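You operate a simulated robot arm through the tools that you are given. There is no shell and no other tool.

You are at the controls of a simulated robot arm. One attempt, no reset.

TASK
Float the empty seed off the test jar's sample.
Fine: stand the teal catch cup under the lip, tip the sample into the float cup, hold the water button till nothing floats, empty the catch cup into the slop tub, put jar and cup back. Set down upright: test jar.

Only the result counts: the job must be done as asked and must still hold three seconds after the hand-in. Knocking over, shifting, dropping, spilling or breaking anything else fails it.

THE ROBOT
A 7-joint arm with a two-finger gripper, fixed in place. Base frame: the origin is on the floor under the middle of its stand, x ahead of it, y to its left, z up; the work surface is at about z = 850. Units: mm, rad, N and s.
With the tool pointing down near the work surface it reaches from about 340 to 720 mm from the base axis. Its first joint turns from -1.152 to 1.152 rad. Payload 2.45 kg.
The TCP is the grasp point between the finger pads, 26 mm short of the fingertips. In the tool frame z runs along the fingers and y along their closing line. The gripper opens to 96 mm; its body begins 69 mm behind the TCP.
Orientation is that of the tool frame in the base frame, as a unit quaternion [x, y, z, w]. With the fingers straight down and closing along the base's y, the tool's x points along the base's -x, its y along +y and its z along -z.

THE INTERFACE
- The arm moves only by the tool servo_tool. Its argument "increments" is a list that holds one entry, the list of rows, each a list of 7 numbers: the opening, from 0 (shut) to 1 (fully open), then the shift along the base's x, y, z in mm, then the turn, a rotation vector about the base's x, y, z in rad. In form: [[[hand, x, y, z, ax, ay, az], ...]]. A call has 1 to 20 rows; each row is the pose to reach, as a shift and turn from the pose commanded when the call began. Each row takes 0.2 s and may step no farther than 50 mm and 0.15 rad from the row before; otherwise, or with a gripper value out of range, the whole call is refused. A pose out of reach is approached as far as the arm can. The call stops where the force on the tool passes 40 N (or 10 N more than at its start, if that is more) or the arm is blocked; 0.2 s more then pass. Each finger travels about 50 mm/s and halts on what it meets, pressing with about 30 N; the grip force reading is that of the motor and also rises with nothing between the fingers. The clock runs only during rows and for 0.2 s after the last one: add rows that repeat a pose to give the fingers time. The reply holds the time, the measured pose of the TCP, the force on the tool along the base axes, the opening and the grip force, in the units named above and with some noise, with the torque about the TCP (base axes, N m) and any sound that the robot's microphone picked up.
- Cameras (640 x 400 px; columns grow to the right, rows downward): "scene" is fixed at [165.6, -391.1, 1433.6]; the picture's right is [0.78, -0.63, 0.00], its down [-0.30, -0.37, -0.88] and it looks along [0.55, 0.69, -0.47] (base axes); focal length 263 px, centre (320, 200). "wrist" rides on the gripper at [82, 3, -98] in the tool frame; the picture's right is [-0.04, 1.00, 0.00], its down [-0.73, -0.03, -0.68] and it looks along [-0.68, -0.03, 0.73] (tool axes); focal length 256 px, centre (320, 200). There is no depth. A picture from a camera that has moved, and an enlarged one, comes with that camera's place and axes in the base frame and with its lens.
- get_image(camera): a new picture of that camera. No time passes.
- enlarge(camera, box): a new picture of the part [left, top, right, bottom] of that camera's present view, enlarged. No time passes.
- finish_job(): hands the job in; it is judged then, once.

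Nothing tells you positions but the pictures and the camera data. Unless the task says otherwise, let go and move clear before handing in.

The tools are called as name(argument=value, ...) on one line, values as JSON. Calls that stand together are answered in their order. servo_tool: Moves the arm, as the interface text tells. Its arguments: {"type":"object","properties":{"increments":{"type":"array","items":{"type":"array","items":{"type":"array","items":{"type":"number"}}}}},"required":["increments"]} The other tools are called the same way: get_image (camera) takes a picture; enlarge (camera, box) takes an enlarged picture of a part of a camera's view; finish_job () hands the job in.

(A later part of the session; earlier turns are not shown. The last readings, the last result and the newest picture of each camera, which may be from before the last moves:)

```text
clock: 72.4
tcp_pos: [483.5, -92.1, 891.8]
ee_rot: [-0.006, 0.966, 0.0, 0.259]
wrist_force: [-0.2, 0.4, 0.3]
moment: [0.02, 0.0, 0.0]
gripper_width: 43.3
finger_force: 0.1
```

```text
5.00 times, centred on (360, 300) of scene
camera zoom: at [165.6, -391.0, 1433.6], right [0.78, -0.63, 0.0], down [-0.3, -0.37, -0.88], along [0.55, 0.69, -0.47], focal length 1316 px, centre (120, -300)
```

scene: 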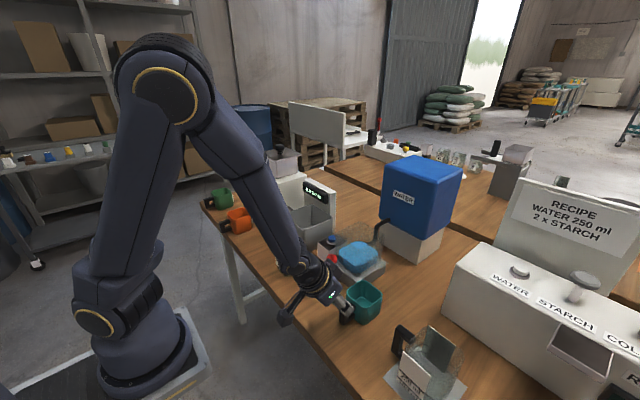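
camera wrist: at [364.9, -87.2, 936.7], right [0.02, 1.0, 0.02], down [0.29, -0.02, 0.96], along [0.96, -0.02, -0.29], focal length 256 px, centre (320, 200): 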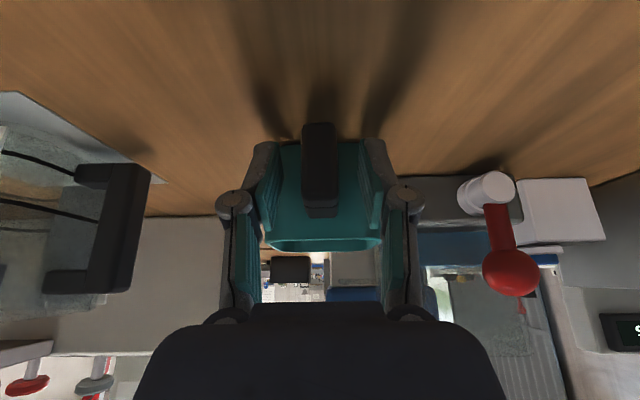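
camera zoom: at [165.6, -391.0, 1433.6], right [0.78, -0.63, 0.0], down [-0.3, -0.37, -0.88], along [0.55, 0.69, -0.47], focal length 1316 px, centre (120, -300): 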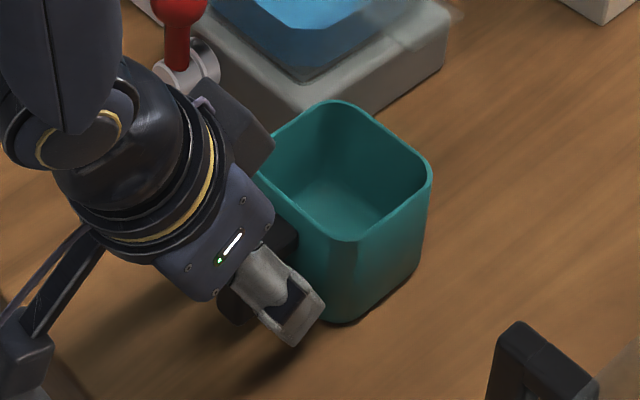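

The cup is undisturbed and the handle sits deep between the pads. Closing.

servo_tool(increments=[[[0.3, 0, 0, 0, 0, 0, 0], [0.15, 0, 0, 0, 0, 0, 0], [0, 0, 0, 0, 0, 0, 0], [0, 0, 0, 0, 0, 0, 0], [0, 0, 0, 0, 0, 0, 0]]])

servo_tool(increments=[[[0, 0, 0, 5, 0, 0, 0], [0, 0, 0, 12, 0, 0, 0], [0, 0, 0, 12, 0, 0, 0], [0, 0, 0, 12, 0, 0, 0]]])

get_image(camera="wrist")

enlarge(camera="scene", box=[320, 260, 400, 340])

```text
clock: 73.6
tcp_pos: [484.2, -89.7, 892.6]
ee_rot: [-0.005, 0.966, 0.0, 0.26]
wrist_force: [0.8, -0.3, 0.1]
moment: [-0.03, 0.01, 0.0]
gripper_width: 17.2
finger_force: 29.8
```

```text
clock: 74.6
tcp_pos: [483.4, -89.7, 904.5]
ee_rot: [-0.005, 0.966, 0.0, 0.258]
wrist_force: [0.9, 0.3, 0.0]
moment: [0.02, 0.01, -0.01]
gripper_width: 17.2
finger_force: 30.1
```

```text
taken
camera wrist: at [365.0, -86.9, 948.9], right [0.02, 1.0, 0.02], down [0.29, -0.02, 0.96], along [0.96, -0.02, -0.29], focal length 256 px, centre (320, 200)
```

wrist: 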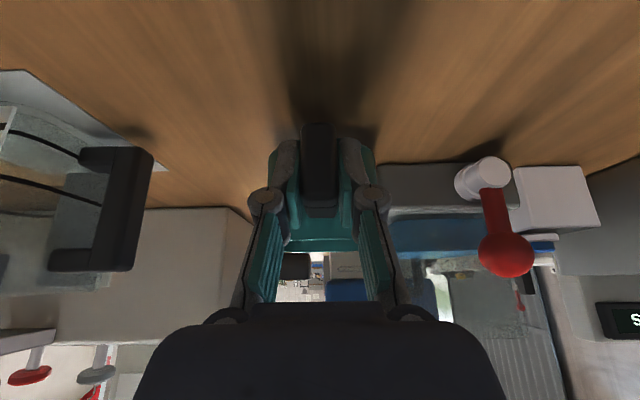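

```text
5.00 times, centred on (360, 300) of scene
camera zoom: at [165.6, -391.1, 1433.6], right [0.78, -0.63, 0.0], down [-0.3, -0.37, -0.88], along [0.55, 0.69, -0.47], focal length 1316 px, centre (120, -300)
```

zoom: 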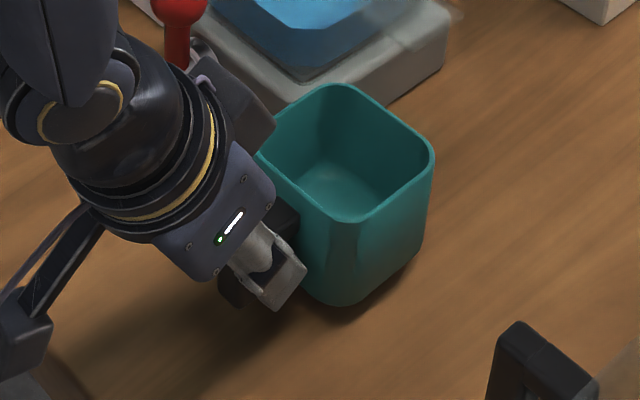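

Lifted cleanly this time with almost no sag. Rim is at about z=924, under the lip at 938+. I'll slide 85 mm forward to bring the cup under the lip, checking on the way.

servo_tool(increments=[[[0, 15, 0, 0, 0, 0, 0], [0, 30, 1, 0, 0, 0, 0], [0, 45, 1, 0, 0, 0, 0], [0, 55, 2, 0, 0, 0, 0], [0, 55, 2, 0, 0, 0, 0]]])

enlarge(camera="scene", box=[330, 230, 410, 310])

get_image(camera="wrist")

```text
clock: 75.8
tcp_pos: [538.5, -87.7, 904.4]
ee_rot: [-0.006, 0.965, 0.0, 0.261]
wrist_force: [0.8, -0.4, -0.5]
moment: [0.02, 0.02, 0.01]
gripper_width: 17.1
finger_force: 30.2
```

```text
5.00 times, centred on (370, 270) of scene
camera zoom: at [165.6, -391.1, 1433.6], right [0.78, -0.63, 0.0], down [-0.3, -0.37, -0.88], along [0.55, 0.69, -0.47], focal length 1316 px, centre (70, -150)
```

zoom: 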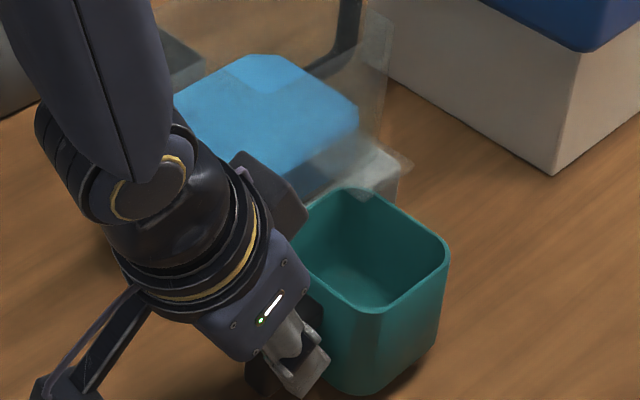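

```text
taken
camera wrist: at [419.9, -84.9, 948.8], right [0.02, 1.0, 0.02], down [0.29, -0.02, 0.96], along [0.96, -0.02, -0.3], focal length 256 px, centre (320, 200)
```

wrist: 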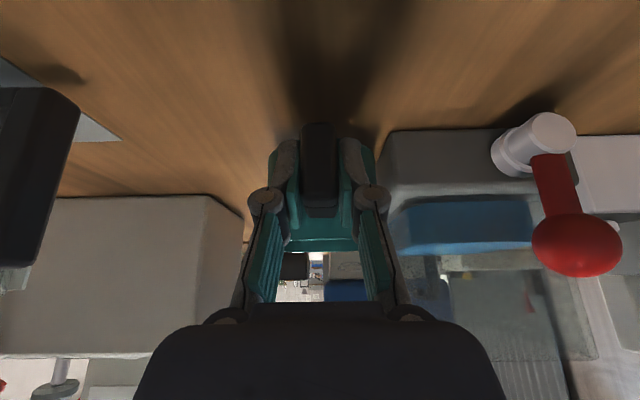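

Now about 30 mm to go. I'll advance in small steps, watching for contact.

servo_tool(increments=[[[0, 8, 0, 0, 0, 0, 0], [0, 16, 0, 0, 0, 0, 0], [0, 16, 0, 0, 0, 0, 0]]])

enlarge(camera="scene", box=[330, 230, 410, 310])

```text
clock: 76.6
tcp_pos: [554.3, -87.7, 904.8]
ee_rot: [-0.006, 0.966, 0.0, 0.26]
wrist_force: [0.3, 0.7, -1.3]
moment: [0.01, 0.03, -0.02]
gripper_width: 17.2
finger_force: 29.7
```

```text
5.00 times, centred on (370, 270) of scene
camera zoom: at [165.6, -391.1, 1433.6], right [0.78, -0.63, 0.0], down [-0.3, -0.37, -0.88], along [0.55, 0.69, -0.47], focal length 1316 px, centre (70, -150)
```

zoom: 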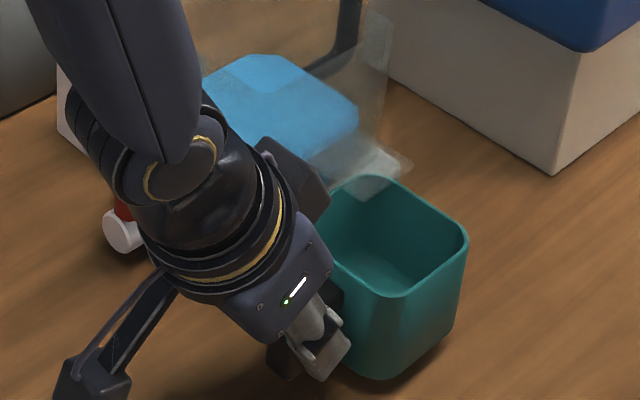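

No contact so far. Final 15 mm to bring the cup centre to about x=641.

servo_tool(increments=[[[0, 8, 0, 0, 0, 0, 0], [0, 15, 0, 0, 0, 0, 0], [0, 15, 0, 0, 0, 0, 0]]])

enlarge(camera="scene", box=[340, 225, 420, 305])

get_image(camera="wrist")

```text
clock: 77.4
tcp_pos: [569.5, -88.2, 905.1]
ee_rot: [-0.006, 0.966, 0.0, 0.26]
wrist_force: [-0.7, -0.3, -0.7]
moment: [0.0, 0.04, 0.02]
gripper_width: 17.3
finger_force: 29.7
```

```text
5.00 times, centred on (380, 265) of scene
camera zoom: at [165.6, -391.1, 1433.6], right [0.78, -0.63, 0.0], down [-0.3, -0.37, -0.88], along [0.55, 0.69, -0.47], focal length 1316 px, centre (20, -125)
```

zoom: 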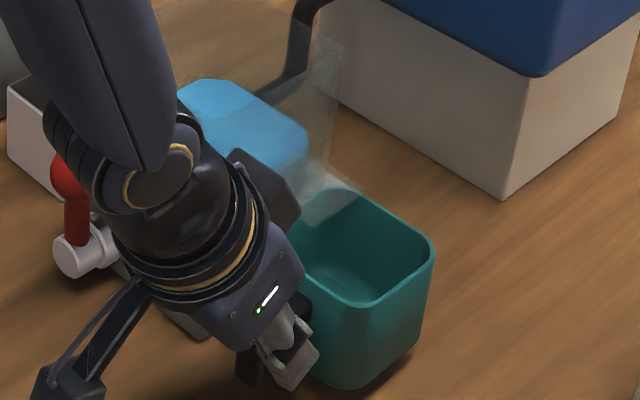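

```text
taken
camera wrist: at [450.6, -84.4, 948.8], right [0.02, 1.0, 0.02], down [0.29, -0.02, 0.96], along [0.96, -0.02, -0.29], focal length 256 px, centre (320, 200)
```

wrist: 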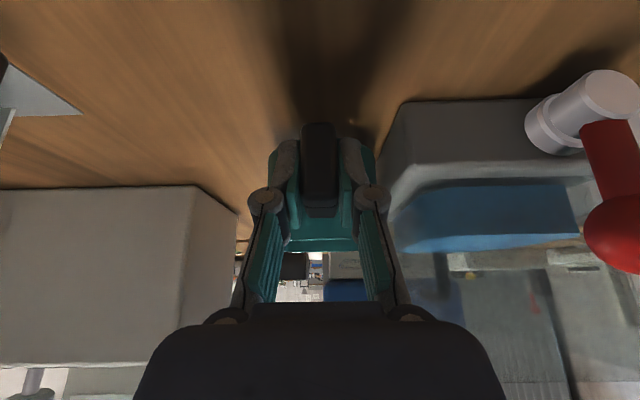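

The cup is under the lip. I'll zoom in to verify the overlap before setting it down.

enlarge(camera="scene", box=[384, 240, 432, 280])

```text
10.00 times, centred on (408, 260) of scene
camera zoom: at [165.6, -391.1, 1433.6], right [0.78, -0.63, 0.0], down [-0.3, -0.37, -0.88], along [0.55, 0.69, -0.47], focal length 2632 px, centre (-560, -400)
```

zoom: 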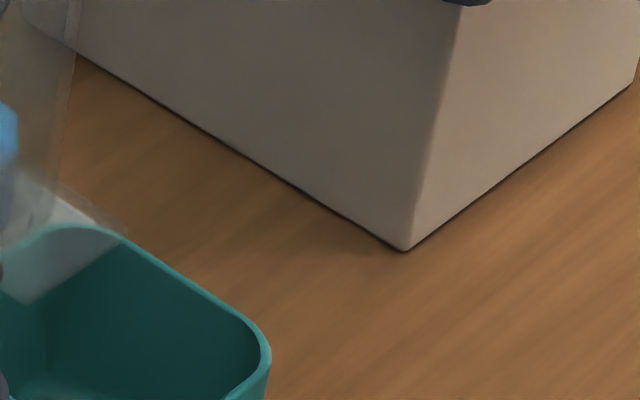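

The lip overhangs the cup; I'll shift 4 mm back to centre it on the lip, then lower.

servo_tool(increments=[[[0, -2, 0, 0, 0, 0, 0], [0, -4, 0, 0, 0, 0, 0], [0, -4, 0, -5, 0, 0, 0], [0, -4, 0, -9, 0, 0, 0], [0, -4, 0, -10.5, 0, 0, 0], [0, -4, 0, -10.5, 0, 0, 0]]])

```text
clock: 78.8
tcp_pos: [566.5, -87.4, 894.6]
ee_rot: [-0.006, 0.966, 0.0, 0.259]
wrist_force: [-0.2, 0.3, -0.8]
moment: [-0.01, 0.05, 0.0]
gripper_width: 17.2
finger_force: 30.3
```

servo_tool(increments=[[[0, 0, 0, -1, 0, 0, 0], [0, 0, 0, -1.5, 0, 0, 0], [0, 0, 0, -1.5, 0, 0, 0]]])

```text
clock: 79.6
tcp_pos: [565.9, -88.2, 893.9]
ee_rot: [-0.006, 0.966, 0.0, 0.26]
wrist_force: [0.7, 1.1, -0.8]
moment: [0.0, 0.03, 0.01]
gripper_width: 17.0
finger_force: 29.7
```

servo_tool(increments=[[[0, 0, 0, -0.7, 0, 0, 0], [0, 0, 0, -1.4, 0, 0, 0], [0, 0, 0, -1.4, 0, 0, 0]]])

```text
clock: 80.4
tcp_pos: [566.4, -88.2, 893.3]
ee_rot: [-0.005, 0.966, -0.001, 0.26]
wrist_force: [-3.3, -0.1, 12.3]
moment: [-0.02, -0.16, -0.02]
gripper_width: 17.1
finger_force: 30.1
```

Contact at 12 N. Easing up 0.5 mm and releasing to about 38 mm opening.

servo_tool(increments=[[[0, 0, 0, 0.6, 0, 0, 0], [0.2, 0, 0, 0.6, 0, 0, 0], [0.38, 0, 0, 0.6, 0, 0, 0], [0.38, 0, 0, 0.6, 0, 0, 0], [0.38, 0, 0, 0.6, 0, 0, 0]]])

get_image(camera="wrist")

enlarge(camera="scene", box=[340, 225, 420, 305])

```text
clock: 81.6
tcp_pos: [566.5, -87.8, 892.1]
ee_rot: [-0.006, 0.966, 0.0, 0.26]
wrist_force: [0.5, 0.7, -0.2]
moment: [-0.03, -0.01, -0.01]
gripper_width: 36.5
finger_force: 0.0
```

```text
taken
camera wrist: at [446.9, -84.9, 936.5], right [0.02, 1.0, 0.02], down [0.29, -0.02, 0.96], along [0.96, -0.02, -0.29], focal length 256 px, centre (320, 200)
```

wrist: 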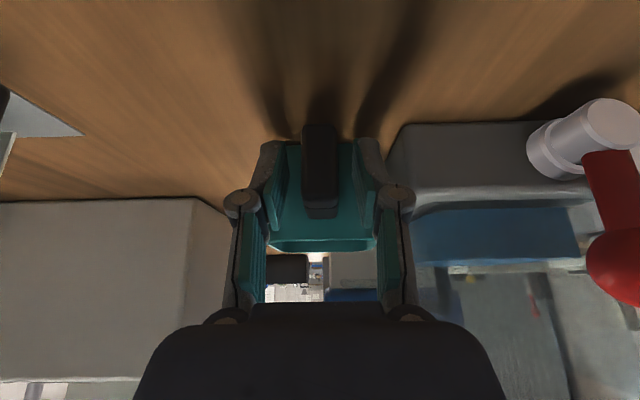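

```text
5.00 times, centred on (380, 265) of scene
camera zoom: at [165.6, -391.1, 1433.6], right [0.78, -0.63, 0.0], down [-0.3, -0.37, -0.88], along [0.55, 0.69, -0.47], focal length 1316 px, centre (20, -125)
```

zoom: 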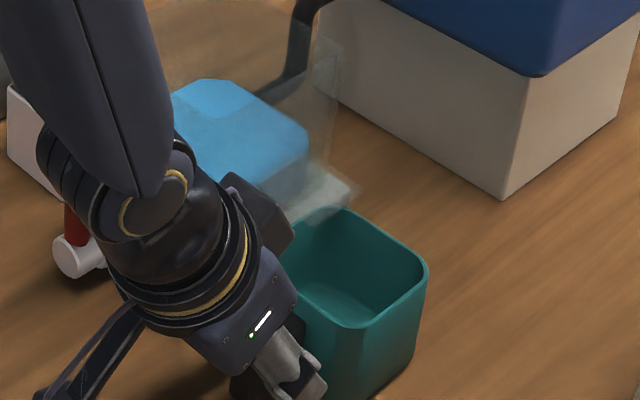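

Released cleanly, with the cup standing under the lip. I'll back out along the tool axis and verify the placement.

servo_tool(increments=[[[0.38, -12, 0, 20, 0, 0, 0], [0.38, -25, 0, 43, 0, 0, 0], [0.38, -40, 0, 69, 0, 0, 0], [0.38, -55, 0, 110, 0, 0, 0], [0.38, -70, 10, 155, 0, 0, 0], [0.38, -85, 20, 200, 0, 0, 0], [0.38, -85, 30, 240, 0, 0.1, 0], [0.38, -85, 40, 260, 0, 0.2, 0]]])

get_image(camera="scene")

enlarge(camera="scene", box=[340, 225, 420, 305])

get_image(camera="wrist")

```text
clock: 83.4
tcp_pos: [481.3, -48.1, 1151.5]
ee_rot: [-0.005, 0.987, 0.0, 0.161]
wrist_force: [-0.3, -0.4, -0.3]
moment: [-0.03, -0.01, 0.0]
gripper_width: 36.6
finger_force: 0.2
```

```text
taken
```

scene: 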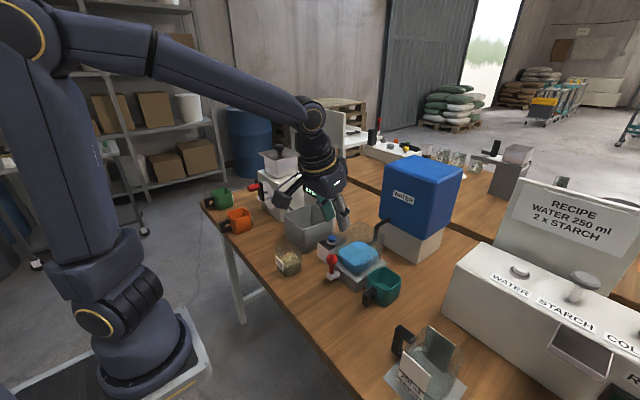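

```text
5.00 times, centred on (380, 265) of scene
camera zoom: at [165.6, -391.0, 1433.6], right [0.78, -0.63, 0.0], down [-0.3, -0.37, -0.88], along [0.55, 0.69, -0.47], focal length 1316 px, centre (20, -125)
```

zoom: 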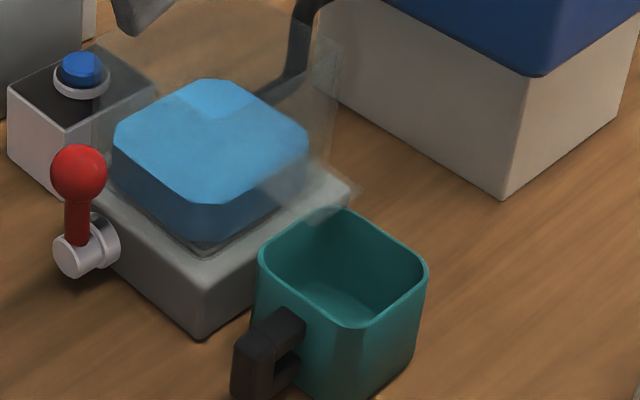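

```text
taken
camera wrist: at [372.1, -44.1, 1219.2], right [0.03, 1.0, 0.01], down [0.48, -0.02, 0.88], along [0.88, -0.02, -0.48], focal length 256 px, centre (320, 200)
```

wrist: 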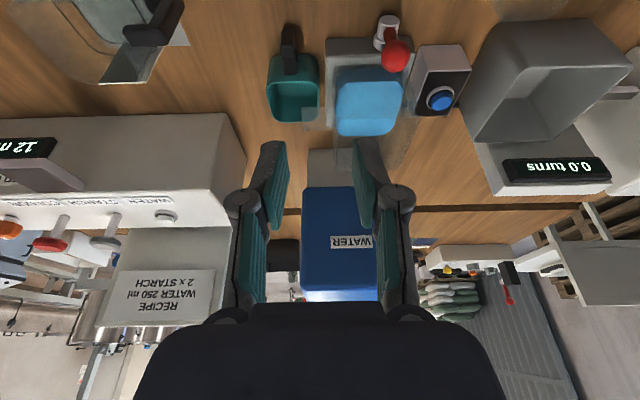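

By measurement the cup centre is now about (637,-85). I'll check the lip overlap from the wrist view too.

enlarge(camera="wrist", box=[250, 20, 430, 140])

enlarge(camera="wrist", box=[260, 70, 350, 130])

```text
3.33 times, centred on (340, 80) of wrist
camera zoom: at [372.1, -44.1, 1219.2], right [0.03, 1.0, 0.01], down [0.48, -0.02, 0.88], along [0.88, -0.02, -0.48], focal length 853 px, centre (253, 600)
```

zoom: 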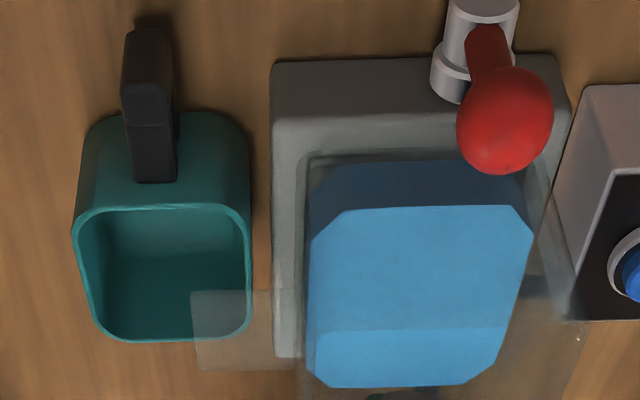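

```text
6.67 times, centred on (305, 100) of wrist
camera zoom: at [372.1, -44.1, 1219.2], right [0.03, 1.0, 0.01], down [0.48, -0.02, 0.88], along [0.88, -0.02, -0.48], focal length 1707 px, centre (420, 867)
```

zoom: 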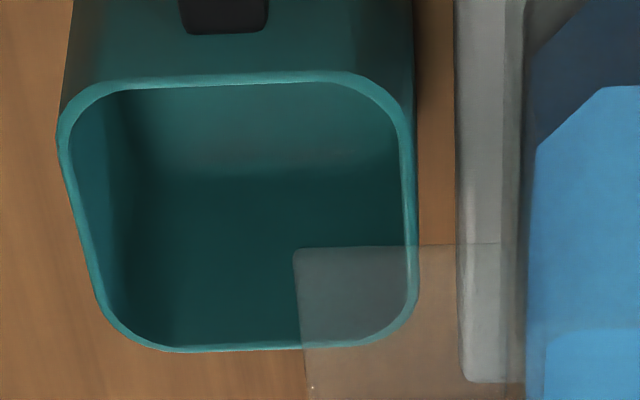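

Confirmed: the lip (x 617–662, ending y≈-74) sits well inside the cup's opening. Now for the jar: level the hand first.

servo_tool(increments=[[[1, 5, 15, 10, 0.005, 0.11, 0], [1, 10, 30, 20, 0.01, 0.22, 0], [1, 15, 45, 30, 0.01, 0.323, 0], [1, 19, 60, 45, 0.01, 0.323, 0], [1, 19, 60, 45, 0.01, 0.323, 0]]])

```text
clock: 84.6
tcp_pos: [500.1, 11.9, 1198.4]
ee_rot: [-0.004, 1.0, 0.006, 0.001]
wrist_force: [0.9, -0.2, 0.0]
moment: [-0.01, 0.05, 0.02]
gripper_width: 96.2
finger_force: 0.1
```

Now yaw +90°.

servo_tool(increments=[[[1, 0, 2, 0, 0, 0, 0.14], [1, 0, 4, 0, 0, 0, 0.28], [1, 0, 6, 0, 0, 0, 0.42], [1, 0, 8, 0, 0, 0, 0.56], [1, 0, 10, 0, 0, 0, 0.7], [1, 0, 14, 0, 0, 0, 0.84], [1, 0, 18, 0, 0, 0, 0.98], [1, 0, 22, 0, 0, 0, 1.12], [1, 0, 26, 0, 0, 0, 1.26], [1, 0, 30, 0, 0, 0, 1.4], [1, 0, 34, 0, 0, 0, 1.5], [1, 0, 38, 0, 0, 0, 1.563], [1, 0, 38, 0, 0, 0, 1.563]]])

get_image(camera="scene")

get_image(camera="wrist")

```text
clock: 87.4
tcp_pos: [499.8, 51.4, 1196.9]
ee_rot: [0.708, -0.706, -0.006, 0.003]
wrist_force: [-0.1, 1.2, 0.6]
moment: [0.03, 0.0, 0.0]
gripper_width: 96.2
finger_force: 0.0
```

```text
taken
```

scene: 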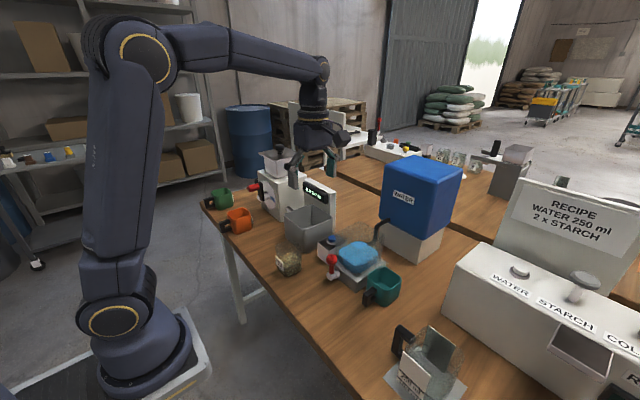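

```text
taken
camera wrist: at [498.5, -30.3, 1295.2], right [-1.0, 0.04, 0.01], down [0.04, 0.73, 0.68], along [0.02, 0.68, -0.73], focal length 256 px, centre (320, 200)
```

wrist: 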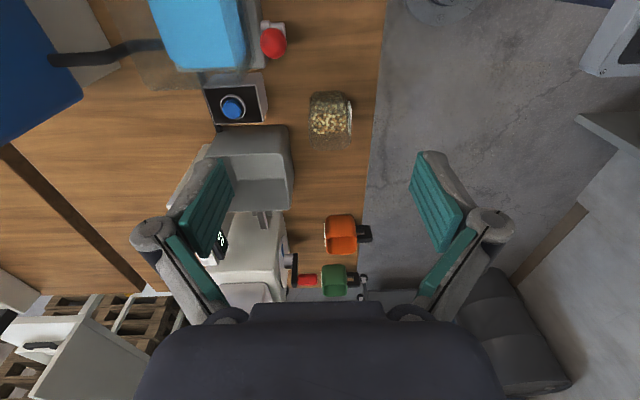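

This view along +y is ideal for measuring the jar's x-position. I'll enlarge it, and the button and tub as well.

enlarge(camera="wrist", box=[290, 80, 370, 160])

enlarge(camera="wrist", box=[180, 60, 300, 220])

enlarge(camera="wrist", box=[110, 0, 290, 110])

```text
5.00 times, centred on (330, 120) of wrist
camera zoom: at [498.5, -30.3, 1295.2], right [-1.0, 0.04, 0.01], down [0.04, 0.73, 0.68], along [0.02, 0.68, -0.73], focal length 1280 px, centre (270, 600)
```

zoom: 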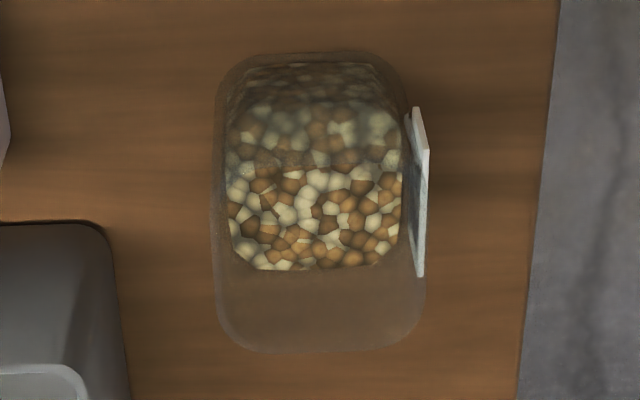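

```text
2.50 times, centred on (240, 140) of wrist
camera zoom: at [498.5, -30.3, 1295.2], right [-1.0, 0.04, 0.01], down [0.04, 0.73, 0.68], along [0.02, 0.68, -0.73], focal length 640 px, centre (520, 350)
```

zoom: 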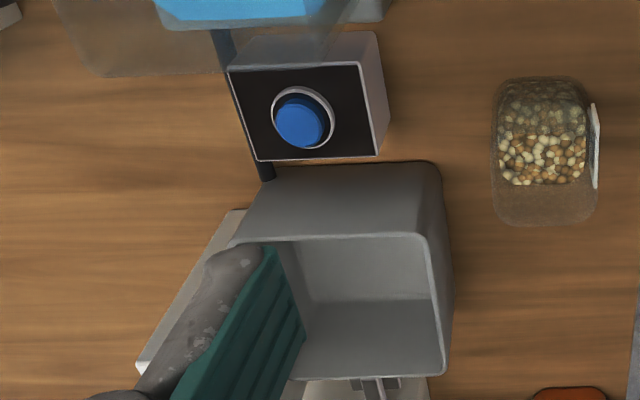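

```text
3.56 times, centred on (200, 55) of wrist
camera zoom: at [498.5, -30.3, 1295.2], right [-1.0, 0.04, 0.01], down [0.04, 0.73, 0.68], along [0.02, 0.68, -0.73], focal length 910 px, centre (747, 716)
```

zoom: 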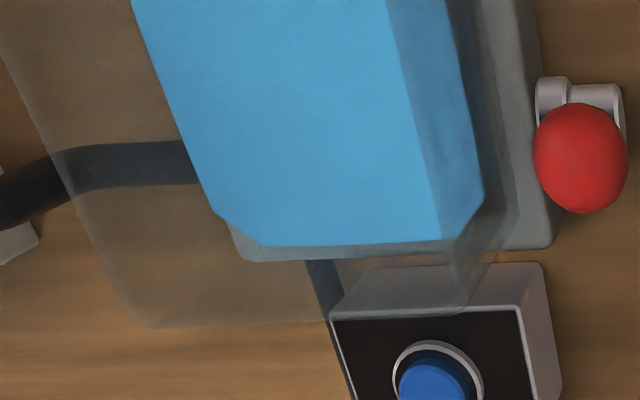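

Jar centre confirmed at about (486,159). I'll tilt to +43° and move to a pre-grasp point behind and above it on the -y side.

servo_tool(increments=[[[1, -3, 5, -20, 0.13, 0, 0], [1, -6, 10, -40, 0.26, 0, 0], [1, -9, 15, -60, 0.39, 0, 0], [1, -12, 20, -80, 0.52, 0, 0], [1, -14, 24, -110, 0.65, 0, 0], [1, -14, 24, -140, 0.75, 0, 0], [1, -14, 24, -170, 0.75, 0, 0], [1, -14, 24, -195, 0.75, 0, 0], [1, -14, 24, -195, 0.75, 0, 0]]])

get_image(camera="scene")

get_image(camera="wrist")

```text
clock: 89.4
tcp_pos: [486.3, 75.0, 1000.4]
ee_rot: [0.659, -0.656, -0.263, -0.256]
wrist_force: [-0.3, -0.4, -0.2]
moment: [-0.01, 0.0, -0.02]
gripper_width: 96.0
finger_force: 0.0
```

```text
taken
```

scene: 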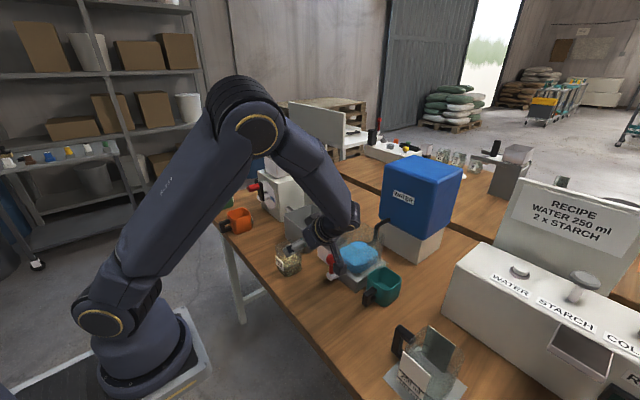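

```text
taken
camera wrist: at [485.0, -51.6, 1017.3], right [-1.0, 0.02, 0.03], down [0.04, 0.07, 1.0], along [0.02, 1.0, -0.07], focal length 256 px, centre (320, 200)
```

wrist: 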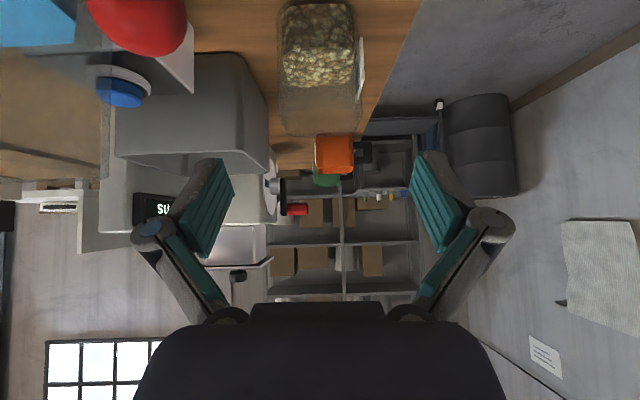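

Aligned with the jar in x. I'll move in along the tool axis to straddle it at about z=902.

servo_tool(increments=[[[1, 0, 6, -15, 0, 0, 0], [1, 0, 22, -32, 0, 0, 0], [1, 0, 38, -49, 0, 0, 0], [1, 0, 54, -66, 0, 0, 0], [1, 0, 70, -83, 0, 0, 0], [1, 0, 84, -98, 0, 0, 0], [1, 0, 84, -98, 0, 0, 0]]])

get_image(camera="wrist")

enlarge(camera="scene", box=[240, 190, 380, 300])

```text
clock: 91.0
tcp_pos: [484.7, 158.2, 904.6]
ee_rot: [0.66, -0.656, -0.263, -0.255]
wrist_force: [-0.2, 0.0, 0.1]
moment: [0.02, -0.02, -0.01]
gripper_width: 96.1
finger_force: 0.0
```

```text
taken
camera wrist: at [484.0, 33.1, 920.0], right [-1.0, 0.02, 0.03], down [0.04, 0.07, 1.0], along [0.02, 1.0, -0.07], focal length 256 px, centre (320, 200)
```

wrist: 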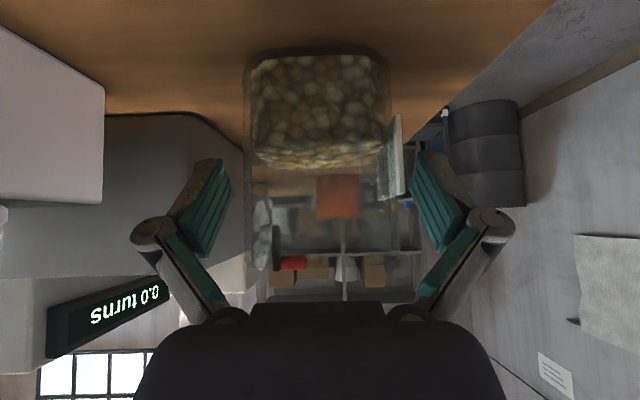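

```text
3.64 times, centred on (310, 245) of scene
camera zoom: at [165.6, -391.0, 1433.6], right [0.78, -0.63, 0.0], down [-0.3, -0.37, -0.88], along [0.55, 0.69, -0.47], focal length 957 px, centre (356, 36)
```

zoom: 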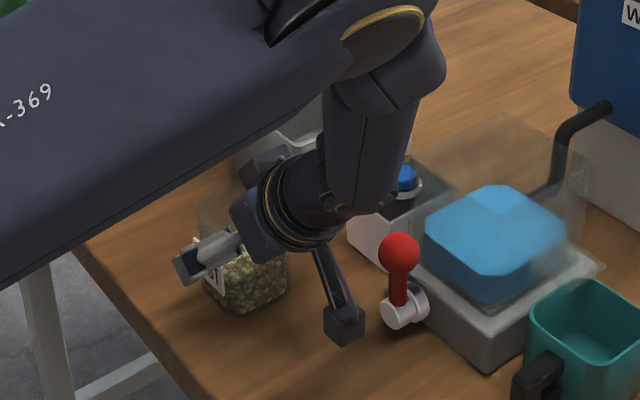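

The jar sits between the open fingers with clearance on both sides. Closing on it.

servo_tool(increments=[[[0.85, 0, 0, 0, 0, 0, 0], [0.75, 0, 0, 0, 0, 0, 0], [0.65, 0, 0, 0, 0, 0, 0], [0.5, 0, 0, 0, 0, 0, 0], [0.4, 0, 0, 0, 0, 0, 0], [0.4, 0, 0, 0, 0, 0, 0]]])

get_image(camera="wrist")

```text
clock: 92.4
tcp_pos: [484.8, 158.5, 904.8]
ee_rot: [0.66, -0.656, -0.263, -0.257]
wrist_force: [-1.9, -6.4, 19.1]
moment: [-0.24, 0.1, 0.03]
gripper_width: 71.4
finger_force: 29.8
```

```text
taken
camera wrist: at [484.1, 32.8, 920.7], right [-1.0, 0.02, 0.03], down [0.04, 0.07, 1.0], along [0.02, 1.0, -0.07], focal length 256 px, centre (320, 200)
```

wrist: 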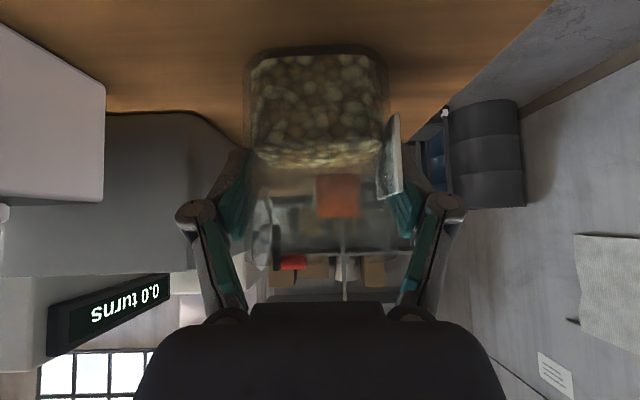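

Gripped at 71 mm over the jar and its label. I'll lift a little and check that it holds.

servo_tool(increments=[[[0.4, 0, 0, 2, 0, 0, 0], [0.4, 0, 0, 5, 0, 0, 0], [0.4, 0, 0, 10, 0, 0, 0], [0.4, 0, 0, 20, 0, 0, 0], [0.4, 0, 0, 20, 0, 0, 0]]])

get_image(camera="wrist")

enlarge(camera="scene", box=[240, 190, 380, 300])

```text
clock: 93.6
tcp_pos: [486.7, 158.0, 925.2]
ee_rot: [0.659, -0.656, -0.264, -0.256]
wrist_force: [-0.5, -0.3, -1.7]
moment: [-0.02, 0.01, -0.03]
gripper_width: 65.9
finger_force: 30.2
```

```text
taken
camera wrist: at [484.8, 32.7, 940.3], right [-1.0, 0.02, 0.04], down [0.04, 0.07, 1.0], along [0.02, 1.0, -0.07], focal length 256 px, centre (320, 200)
```

wrist: 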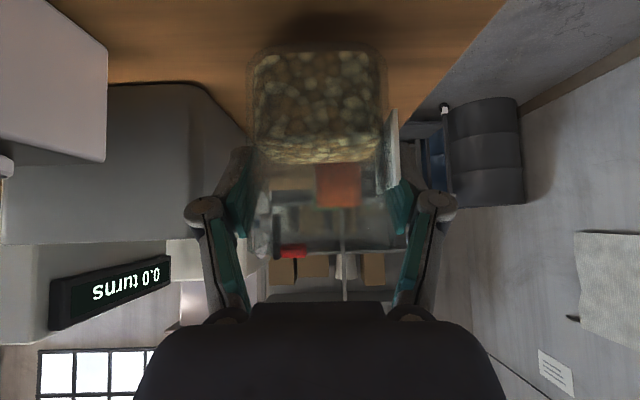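

```text
3.64 times, centred on (310, 245) of scene
camera zoom: at [165.6, -391.0, 1433.6], right [0.78, -0.63, 0.0], down [-0.3, -0.37, -0.88], along [0.55, 0.69, -0.47], focal length 957 px, centre (356, 36)
```

zoom: 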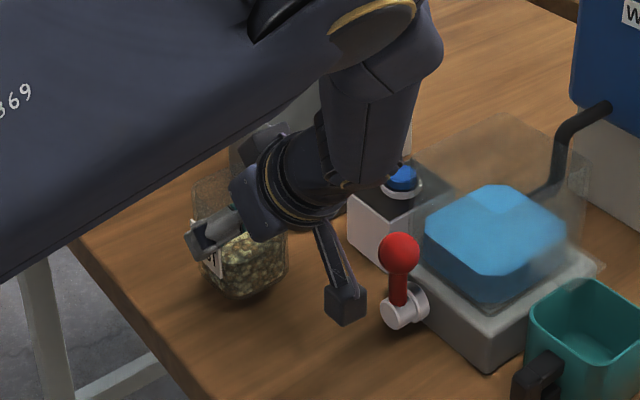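

The jar is lifted (about 1.7 N) and the grip settled at 66 mm. I'll check its uprightness closely.

enlarge(camera="scene", box=[270, 220, 330, 280])

enlarge(camera="wrist", box=[230, 30, 420, 270])

```text
6.67 times, centred on (300, 250) of scene
camera zoom: at [165.6, -391.0, 1433.6], right [0.78, -0.63, 0.0], down [-0.3, -0.37, -0.88], along [0.55, 0.69, -0.47], focal length 1754 px, centre (453, -133)
```

zoom: 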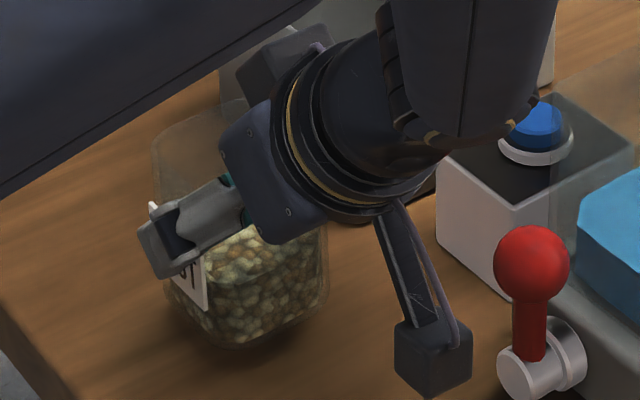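

```text
1.67 times, centred on (325, 150) of wrist
camera zoom: at [484.8, 32.7, 940.3], right [-1.0, 0.02, 0.04], down [0.04, 0.07, 1.0], along [0.02, 1.0, -0.07], focal length 427 px, centre (312, 283)
```

zoom: 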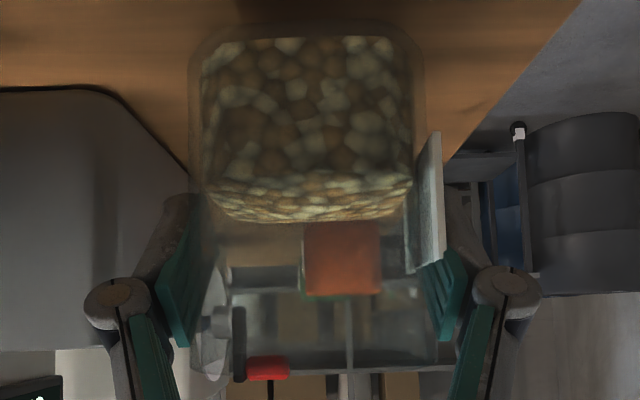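

The grip looks sound. I'll raise it straight up to z≈1075 gently, then re-check.

servo_tool(increments=[[[0.4, 0, 0, 15, 0, 0, 0], [0.4, 0, 0, 35, 0, 0, 0], [0.4, 0, 0, 60, 0, 0, 0], [0.4, 0, 0, 85, 0, 0, 0], [0.4, 0, 0, 110, 0, 0, 0], [0.4, 0, 0, 135, 0, 0, 0], [0.4, 0, 0, 150, 0, 0, 0], [0.4, 0, 0, 150, 0, 0, 0]]])

enlarge(camera="scene", box=[230, 140, 390, 270])

enlarge(camera="wrist", box=[200, 20, 440, 300])

```text
clock: 95.4
tcp_pos: [485.5, 159.1, 1074.1]
ee_rot: [0.66, -0.656, -0.264, -0.256]
wrist_force: [-0.3, 1.1, -1.8]
moment: [0.0, -0.03, -0.01]
gripper_width: 65.7
finger_force: 29.8
```

```text
3.08 times, centred on (310, 205) of scene
camera zoom: at [165.6, -391.0, 1433.6], right [0.78, -0.63, 0.0], down [-0.3, -0.37, -0.88], along [0.55, 0.69, -0.47], focal length 810 px, centre (351, 185)
```

zoom: 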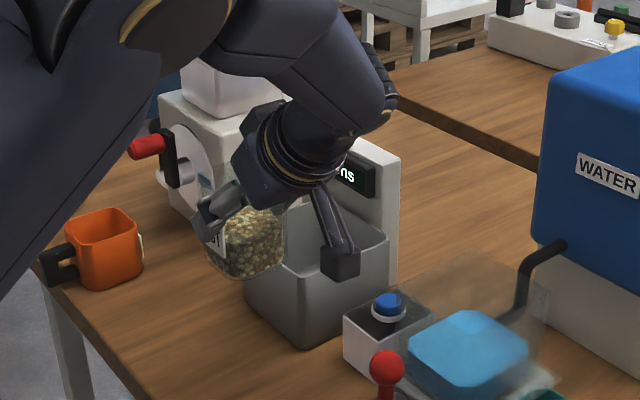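

```text
1.43 times, centred on (320, 160) of wrist
camera zoom: at [484.9, 32.9, 1090.2], right [-1.0, 0.02, 0.04], down [0.04, 0.07, 1.0], along [0.02, 1.0, -0.07], focal length 366 px, centre (320, 257)
```

zoom: 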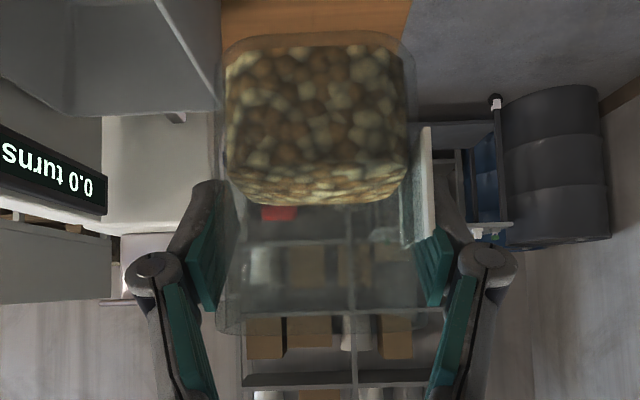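

The jar hangs upright with seeds level. I'll carry it over to the float cup at this height.

servo_tool(increments=[[[0.4, 10, -11, 0, 0, 0, 0], [0.4, 27, -30, 0, 0, 0, 0], [0.4, 46, -52, 0, 0, 0, 0], [0.4, 65, -74, 0, 0, 0, 0], [0.4, 85, -96, 0, 0, 0, 0], [0.4, 105, -118, 0, 0, 0, 0], [0.4, 125, -140, 0, 0, 0, 0], [0.4, 145, -163, 0, 0, 0, 0], [0.4, 157, -177, 0, 0, 0, 0], [0.4, 157, -177, 0, 0, 0, 0]]])

get_image(camera="scene")

enlarge(camera="scene", box=[300, 160, 440, 290])

```text
clock: 97.6
tcp_pos: [642.7, -18.1, 1074.4]
ee_rot: [0.66, -0.656, -0.264, -0.257]
wrist_force: [-0.4, -0.2, -1.8]
moment: [-0.05, -0.01, -0.03]
gripper_width: 65.6
finger_force: 30.2
```

```text
taken
```

scene: 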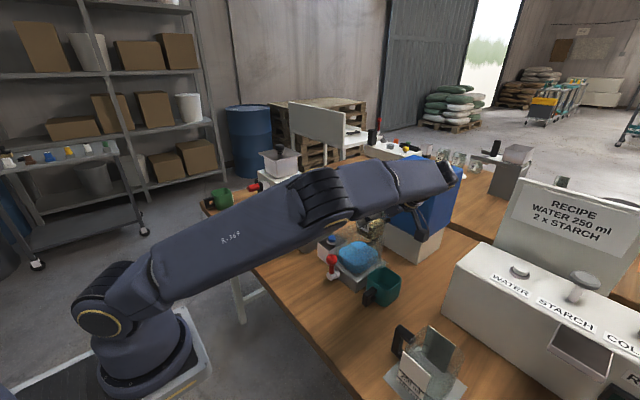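

```text
3.08 times, centred on (370, 225) of scene
camera zoom: at [165.7, -391.1, 1433.6], right [0.78, -0.63, 0.0], down [-0.3, -0.37, -0.88], along [0.55, 0.69, -0.47], focal length 810 px, centre (166, 123)
```

zoom: 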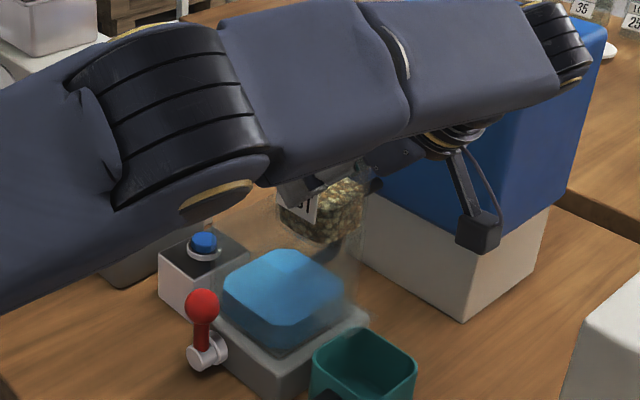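

The jar is over the float cup. I'll begin tipping towards +y in stages, keeping the pouring edge above the middle of the cup: first to 45°.

servo_tool(increments=[[[0.4, 0, -4.5, -2, -0.131, 0, 0], [0.4, 0, -8.5, -4, -0.262, 0, 0], [0.4, 0, -11.7, -4, -0.393, 0, 0], [0.4, 0, -14.2, -4, -0.524, 0, 0], [0.4, 0, -15.9, -4, -0.654, 0, 0], [0.4, 0, -16.8, -4, -0.785, 0, 0]]])

get_image(camera="scene")

enlarge(camera="scene", box=[300, 160, 440, 290])

get_image(camera="wrist")

```text
clock: 99.0
tcp_pos: [643.8, -35.2, 1069.8]
ee_rot: [0.707, -0.707, 0.008, 0.016]
wrist_force: [0.3, 0.1, -1.7]
moment: [0.03, -0.02, 0.02]
gripper_width: 65.5
finger_force: 30.2
```

```text
taken
```

scene: 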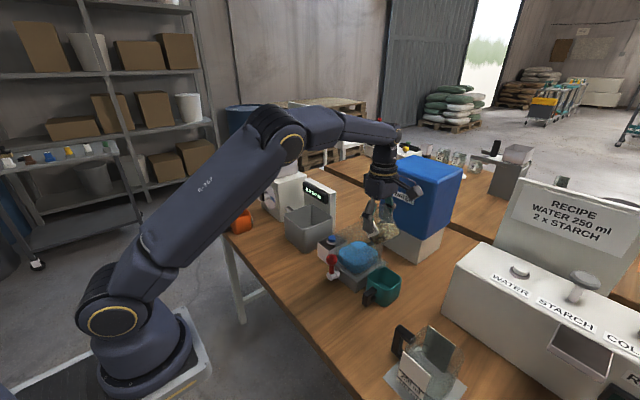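

```text
3.08 times, centred on (370, 225) of scene
camera zoom: at [165.6, -391.1, 1433.6], right [0.78, -0.63, 0.0], down [-0.3, -0.37, -0.88], along [0.55, 0.69, -0.47], focal length 810 px, centre (166, 123)
```

zoom: 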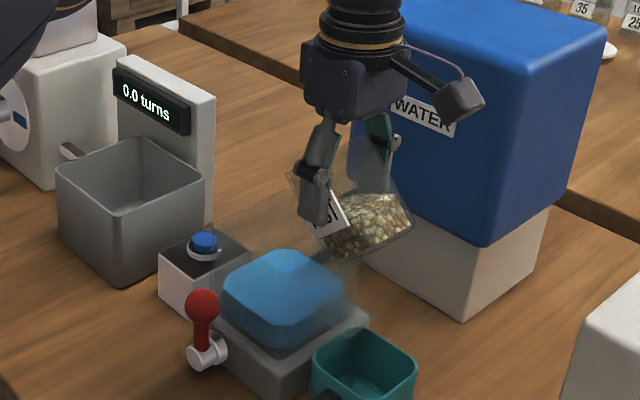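

```text
taken
camera wrist: at [641.6, -112.9, 1171.4], right [-1.0, 0.04, 0.01], down [0.04, 0.76, 0.65], along [0.02, 0.65, -0.76], focal length 256 px, centre (320, 200)
```

wrist: 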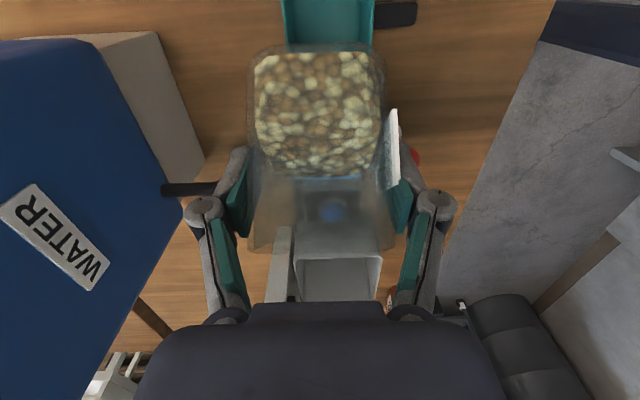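

At 45° nothing has left yet, and the mouth is above the cup. Continuing slowly to 90°.

servo_tool(increments=[[[0.4, 0, 0, 0, -0.065, 0, 0], [0.4, 0, 0, 0, -0.131, 0, 0], [0.4, 0, 0.4, 0, -0.196, 0, 0], [0.4, 0, 0.8, 0, -0.262, 0, 0], [0.4, 0, 1.6, -1, -0.327, 0, 0], [0.4, 0, 2.4, -2, -0.393, 0, 0], [0.4, 0, 3.6, -3, -0.458, 0, 0], [0.4, 0, 4.8, -4, -0.524, 0, 0]]])

enlarge(camera="scene", box=[300, 160, 440, 290])

get_image(camera="wrist")

```text
clock: 100.8
tcp_pos: [641.7, -31.7, 1065.8]
ee_rot: [-0.679, 0.68, -0.191, -0.2]
wrist_force: [0.5, -1.0, -1.1]
moment: [0.08, 0.0, -0.02]
gripper_width: 65.6
finger_force: 30.0
```

```text
3.08 times, centred on (370, 225) of scene
camera zoom: at [165.6, -391.1, 1433.6], right [0.78, -0.63, 0.0], down [-0.3, -0.37, -0.88], along [0.55, 0.69, -0.47], focal length 810 px, centre (166, 123)
```

zoom: 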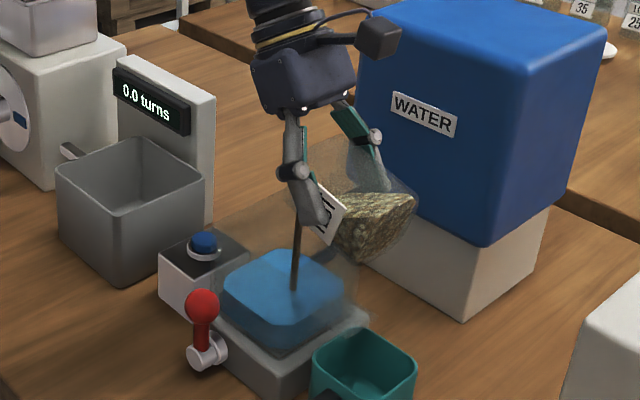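

```text
taken
camera wrist: at [641.3, -46.7, 1192.6], right [-1.0, 0.04, -0.01], down [0.04, 0.98, 0.19], along [0.02, 0.19, -0.98], focal length 256 px, centre (320, 200)
```

wrist: 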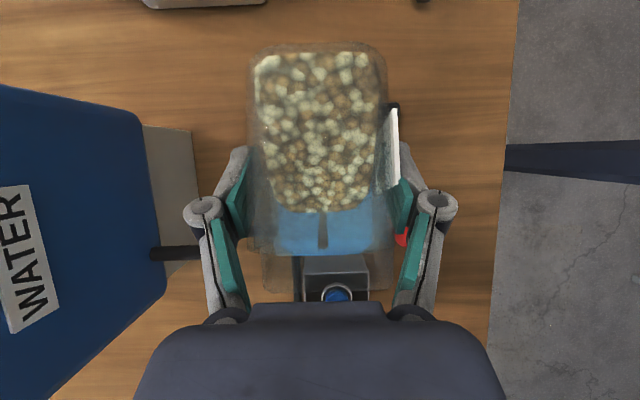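

Seeds are streaming neatly into the middle of the water. Continuing to tilt slowly towards 105°.

servo_tool(increments=[[[0.4, 0, 1.5, -1, -0.065, 0, 0], [0.4, 0, 3.1, -2, -0.131, 0, 0], [0.4, 0, 5, -3, -0.196, 0, 0], [0.4, 0, 7, -4, -0.262, 0, 0], [0.4, 0, 9.2, -5, -0.327, 0, 0], [0.4, 0, 11.5, -6, -0.393, 0, 0], [0.4, 0, 14, -7, -0.458, 0, 0], [0.4, 0, 16.5, -8, -0.524, 0, 0], [0.4, 0, 16.5, -8, -0.524, 0, 0]]])

enlarge(camera="scene", box=[300, 160, 440, 290])

get_image(camera="wrist")

```text
clock: 102.8
tcp_pos: [642.5, -13.5, 1056.9]
ee_rot: [-0.605, 0.608, -0.36, -0.368]
wrist_force: [0.5, 0.8, -0.7]
moment: [0.04, 0.01, -0.01]
gripper_width: 65.4
finger_force: 30.3
```

```text
3.08 times, centred on (370, 225) of scene
camera zoom: at [165.6, -391.0, 1433.6], right [0.78, -0.63, 0.0], down [-0.3, -0.37, -0.88], along [0.55, 0.69, -0.47], focal length 810 px, centre (166, 123)
```

zoom: 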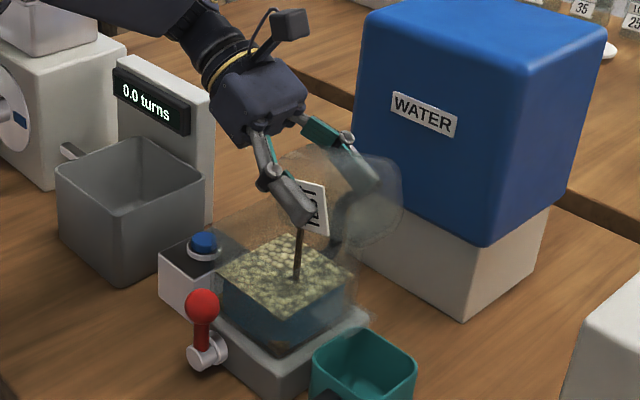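

```text
taken
camera wrist: at [641.7, 35.3, 1176.3], right [-1.0, 0.03, -0.03], down [0.04, 0.94, -0.33], along [0.02, -0.33, -0.94], focal length 256 px, centre (320, 200)
```

wrist: 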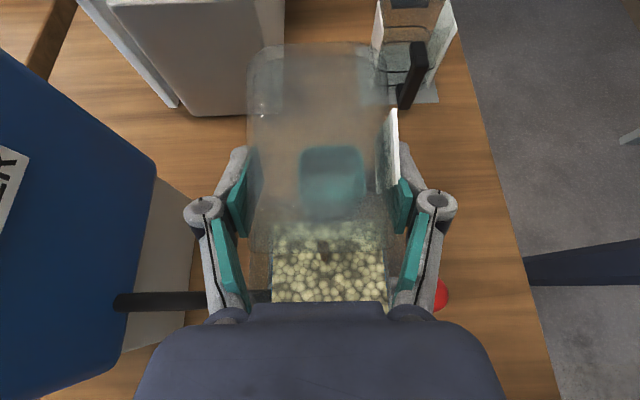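

The jar looks nearly empty and the water surface is covered with floating seed. I'll tilt to about 133° to drain the last of it.

servo_tool(increments=[[[0.4, 0, 4, 0, -0.1, 0, 0], [0.4, 0, 8.5, 0, -0.2, 0, 0], [0.4, 0, 13, 0, -0.3, 0, 0], [0.4, 0, 18, 0, -0.4, 0, 0], [0.4, 0, 22, 0, -0.49, 0, 0], [0.4, 0, 22, 0, -0.49, 0, 0], [0.4, 0, 22, 0, -0.49, 0, 0], [0.4, 0, 22, 0, -0.49, 0, 0]]])

enlarge(camera="scene", box=[300, 160, 440, 290])

get_image(camera="wrist")

```text
clock: 104.6
tcp_pos: [642.5, 7.8, 1058.5]
ee_rot: [0.497, -0.503, 0.496, 0.504]
wrist_force: [-0.6, 0.6, -1.0]
moment: [0.0, 0.0, 0.0]
gripper_width: 65.5
finger_force: 30.6
```

```text
3.08 times, centred on (370, 225) of scene
camera zoom: at [165.6, -391.0, 1433.6], right [0.78, -0.63, 0.0], down [-0.3, -0.37, -0.88], along [0.55, 0.69, -0.47], focal length 810 px, centre (166, 123)
```

zoom: 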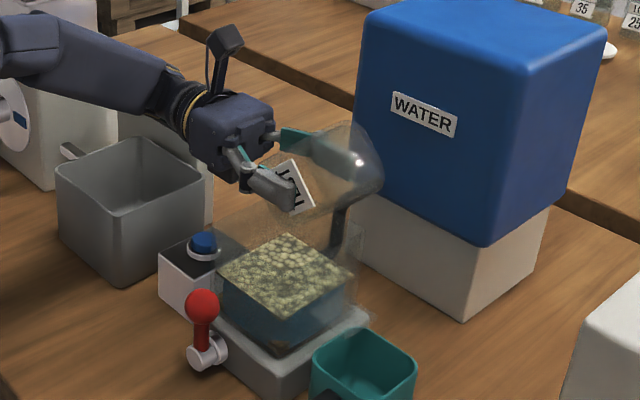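

```text
taken
camera wrist: at [641.8, 106.8, 1139.8], right [-1.0, 0.01, -0.04], down [0.04, 0.68, -0.73], along [0.02, -0.73, -0.68], focal length 256 px, centre (320, 200)
```

wrist: 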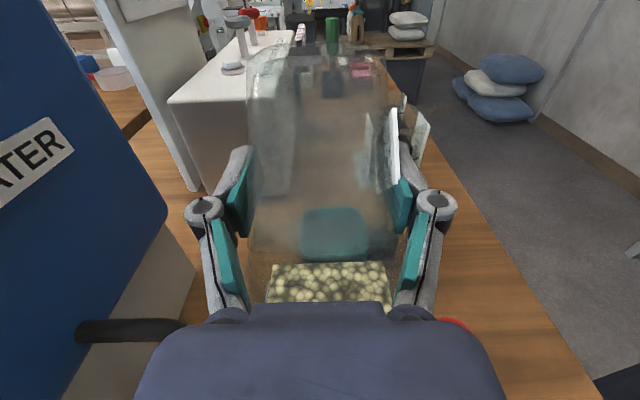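

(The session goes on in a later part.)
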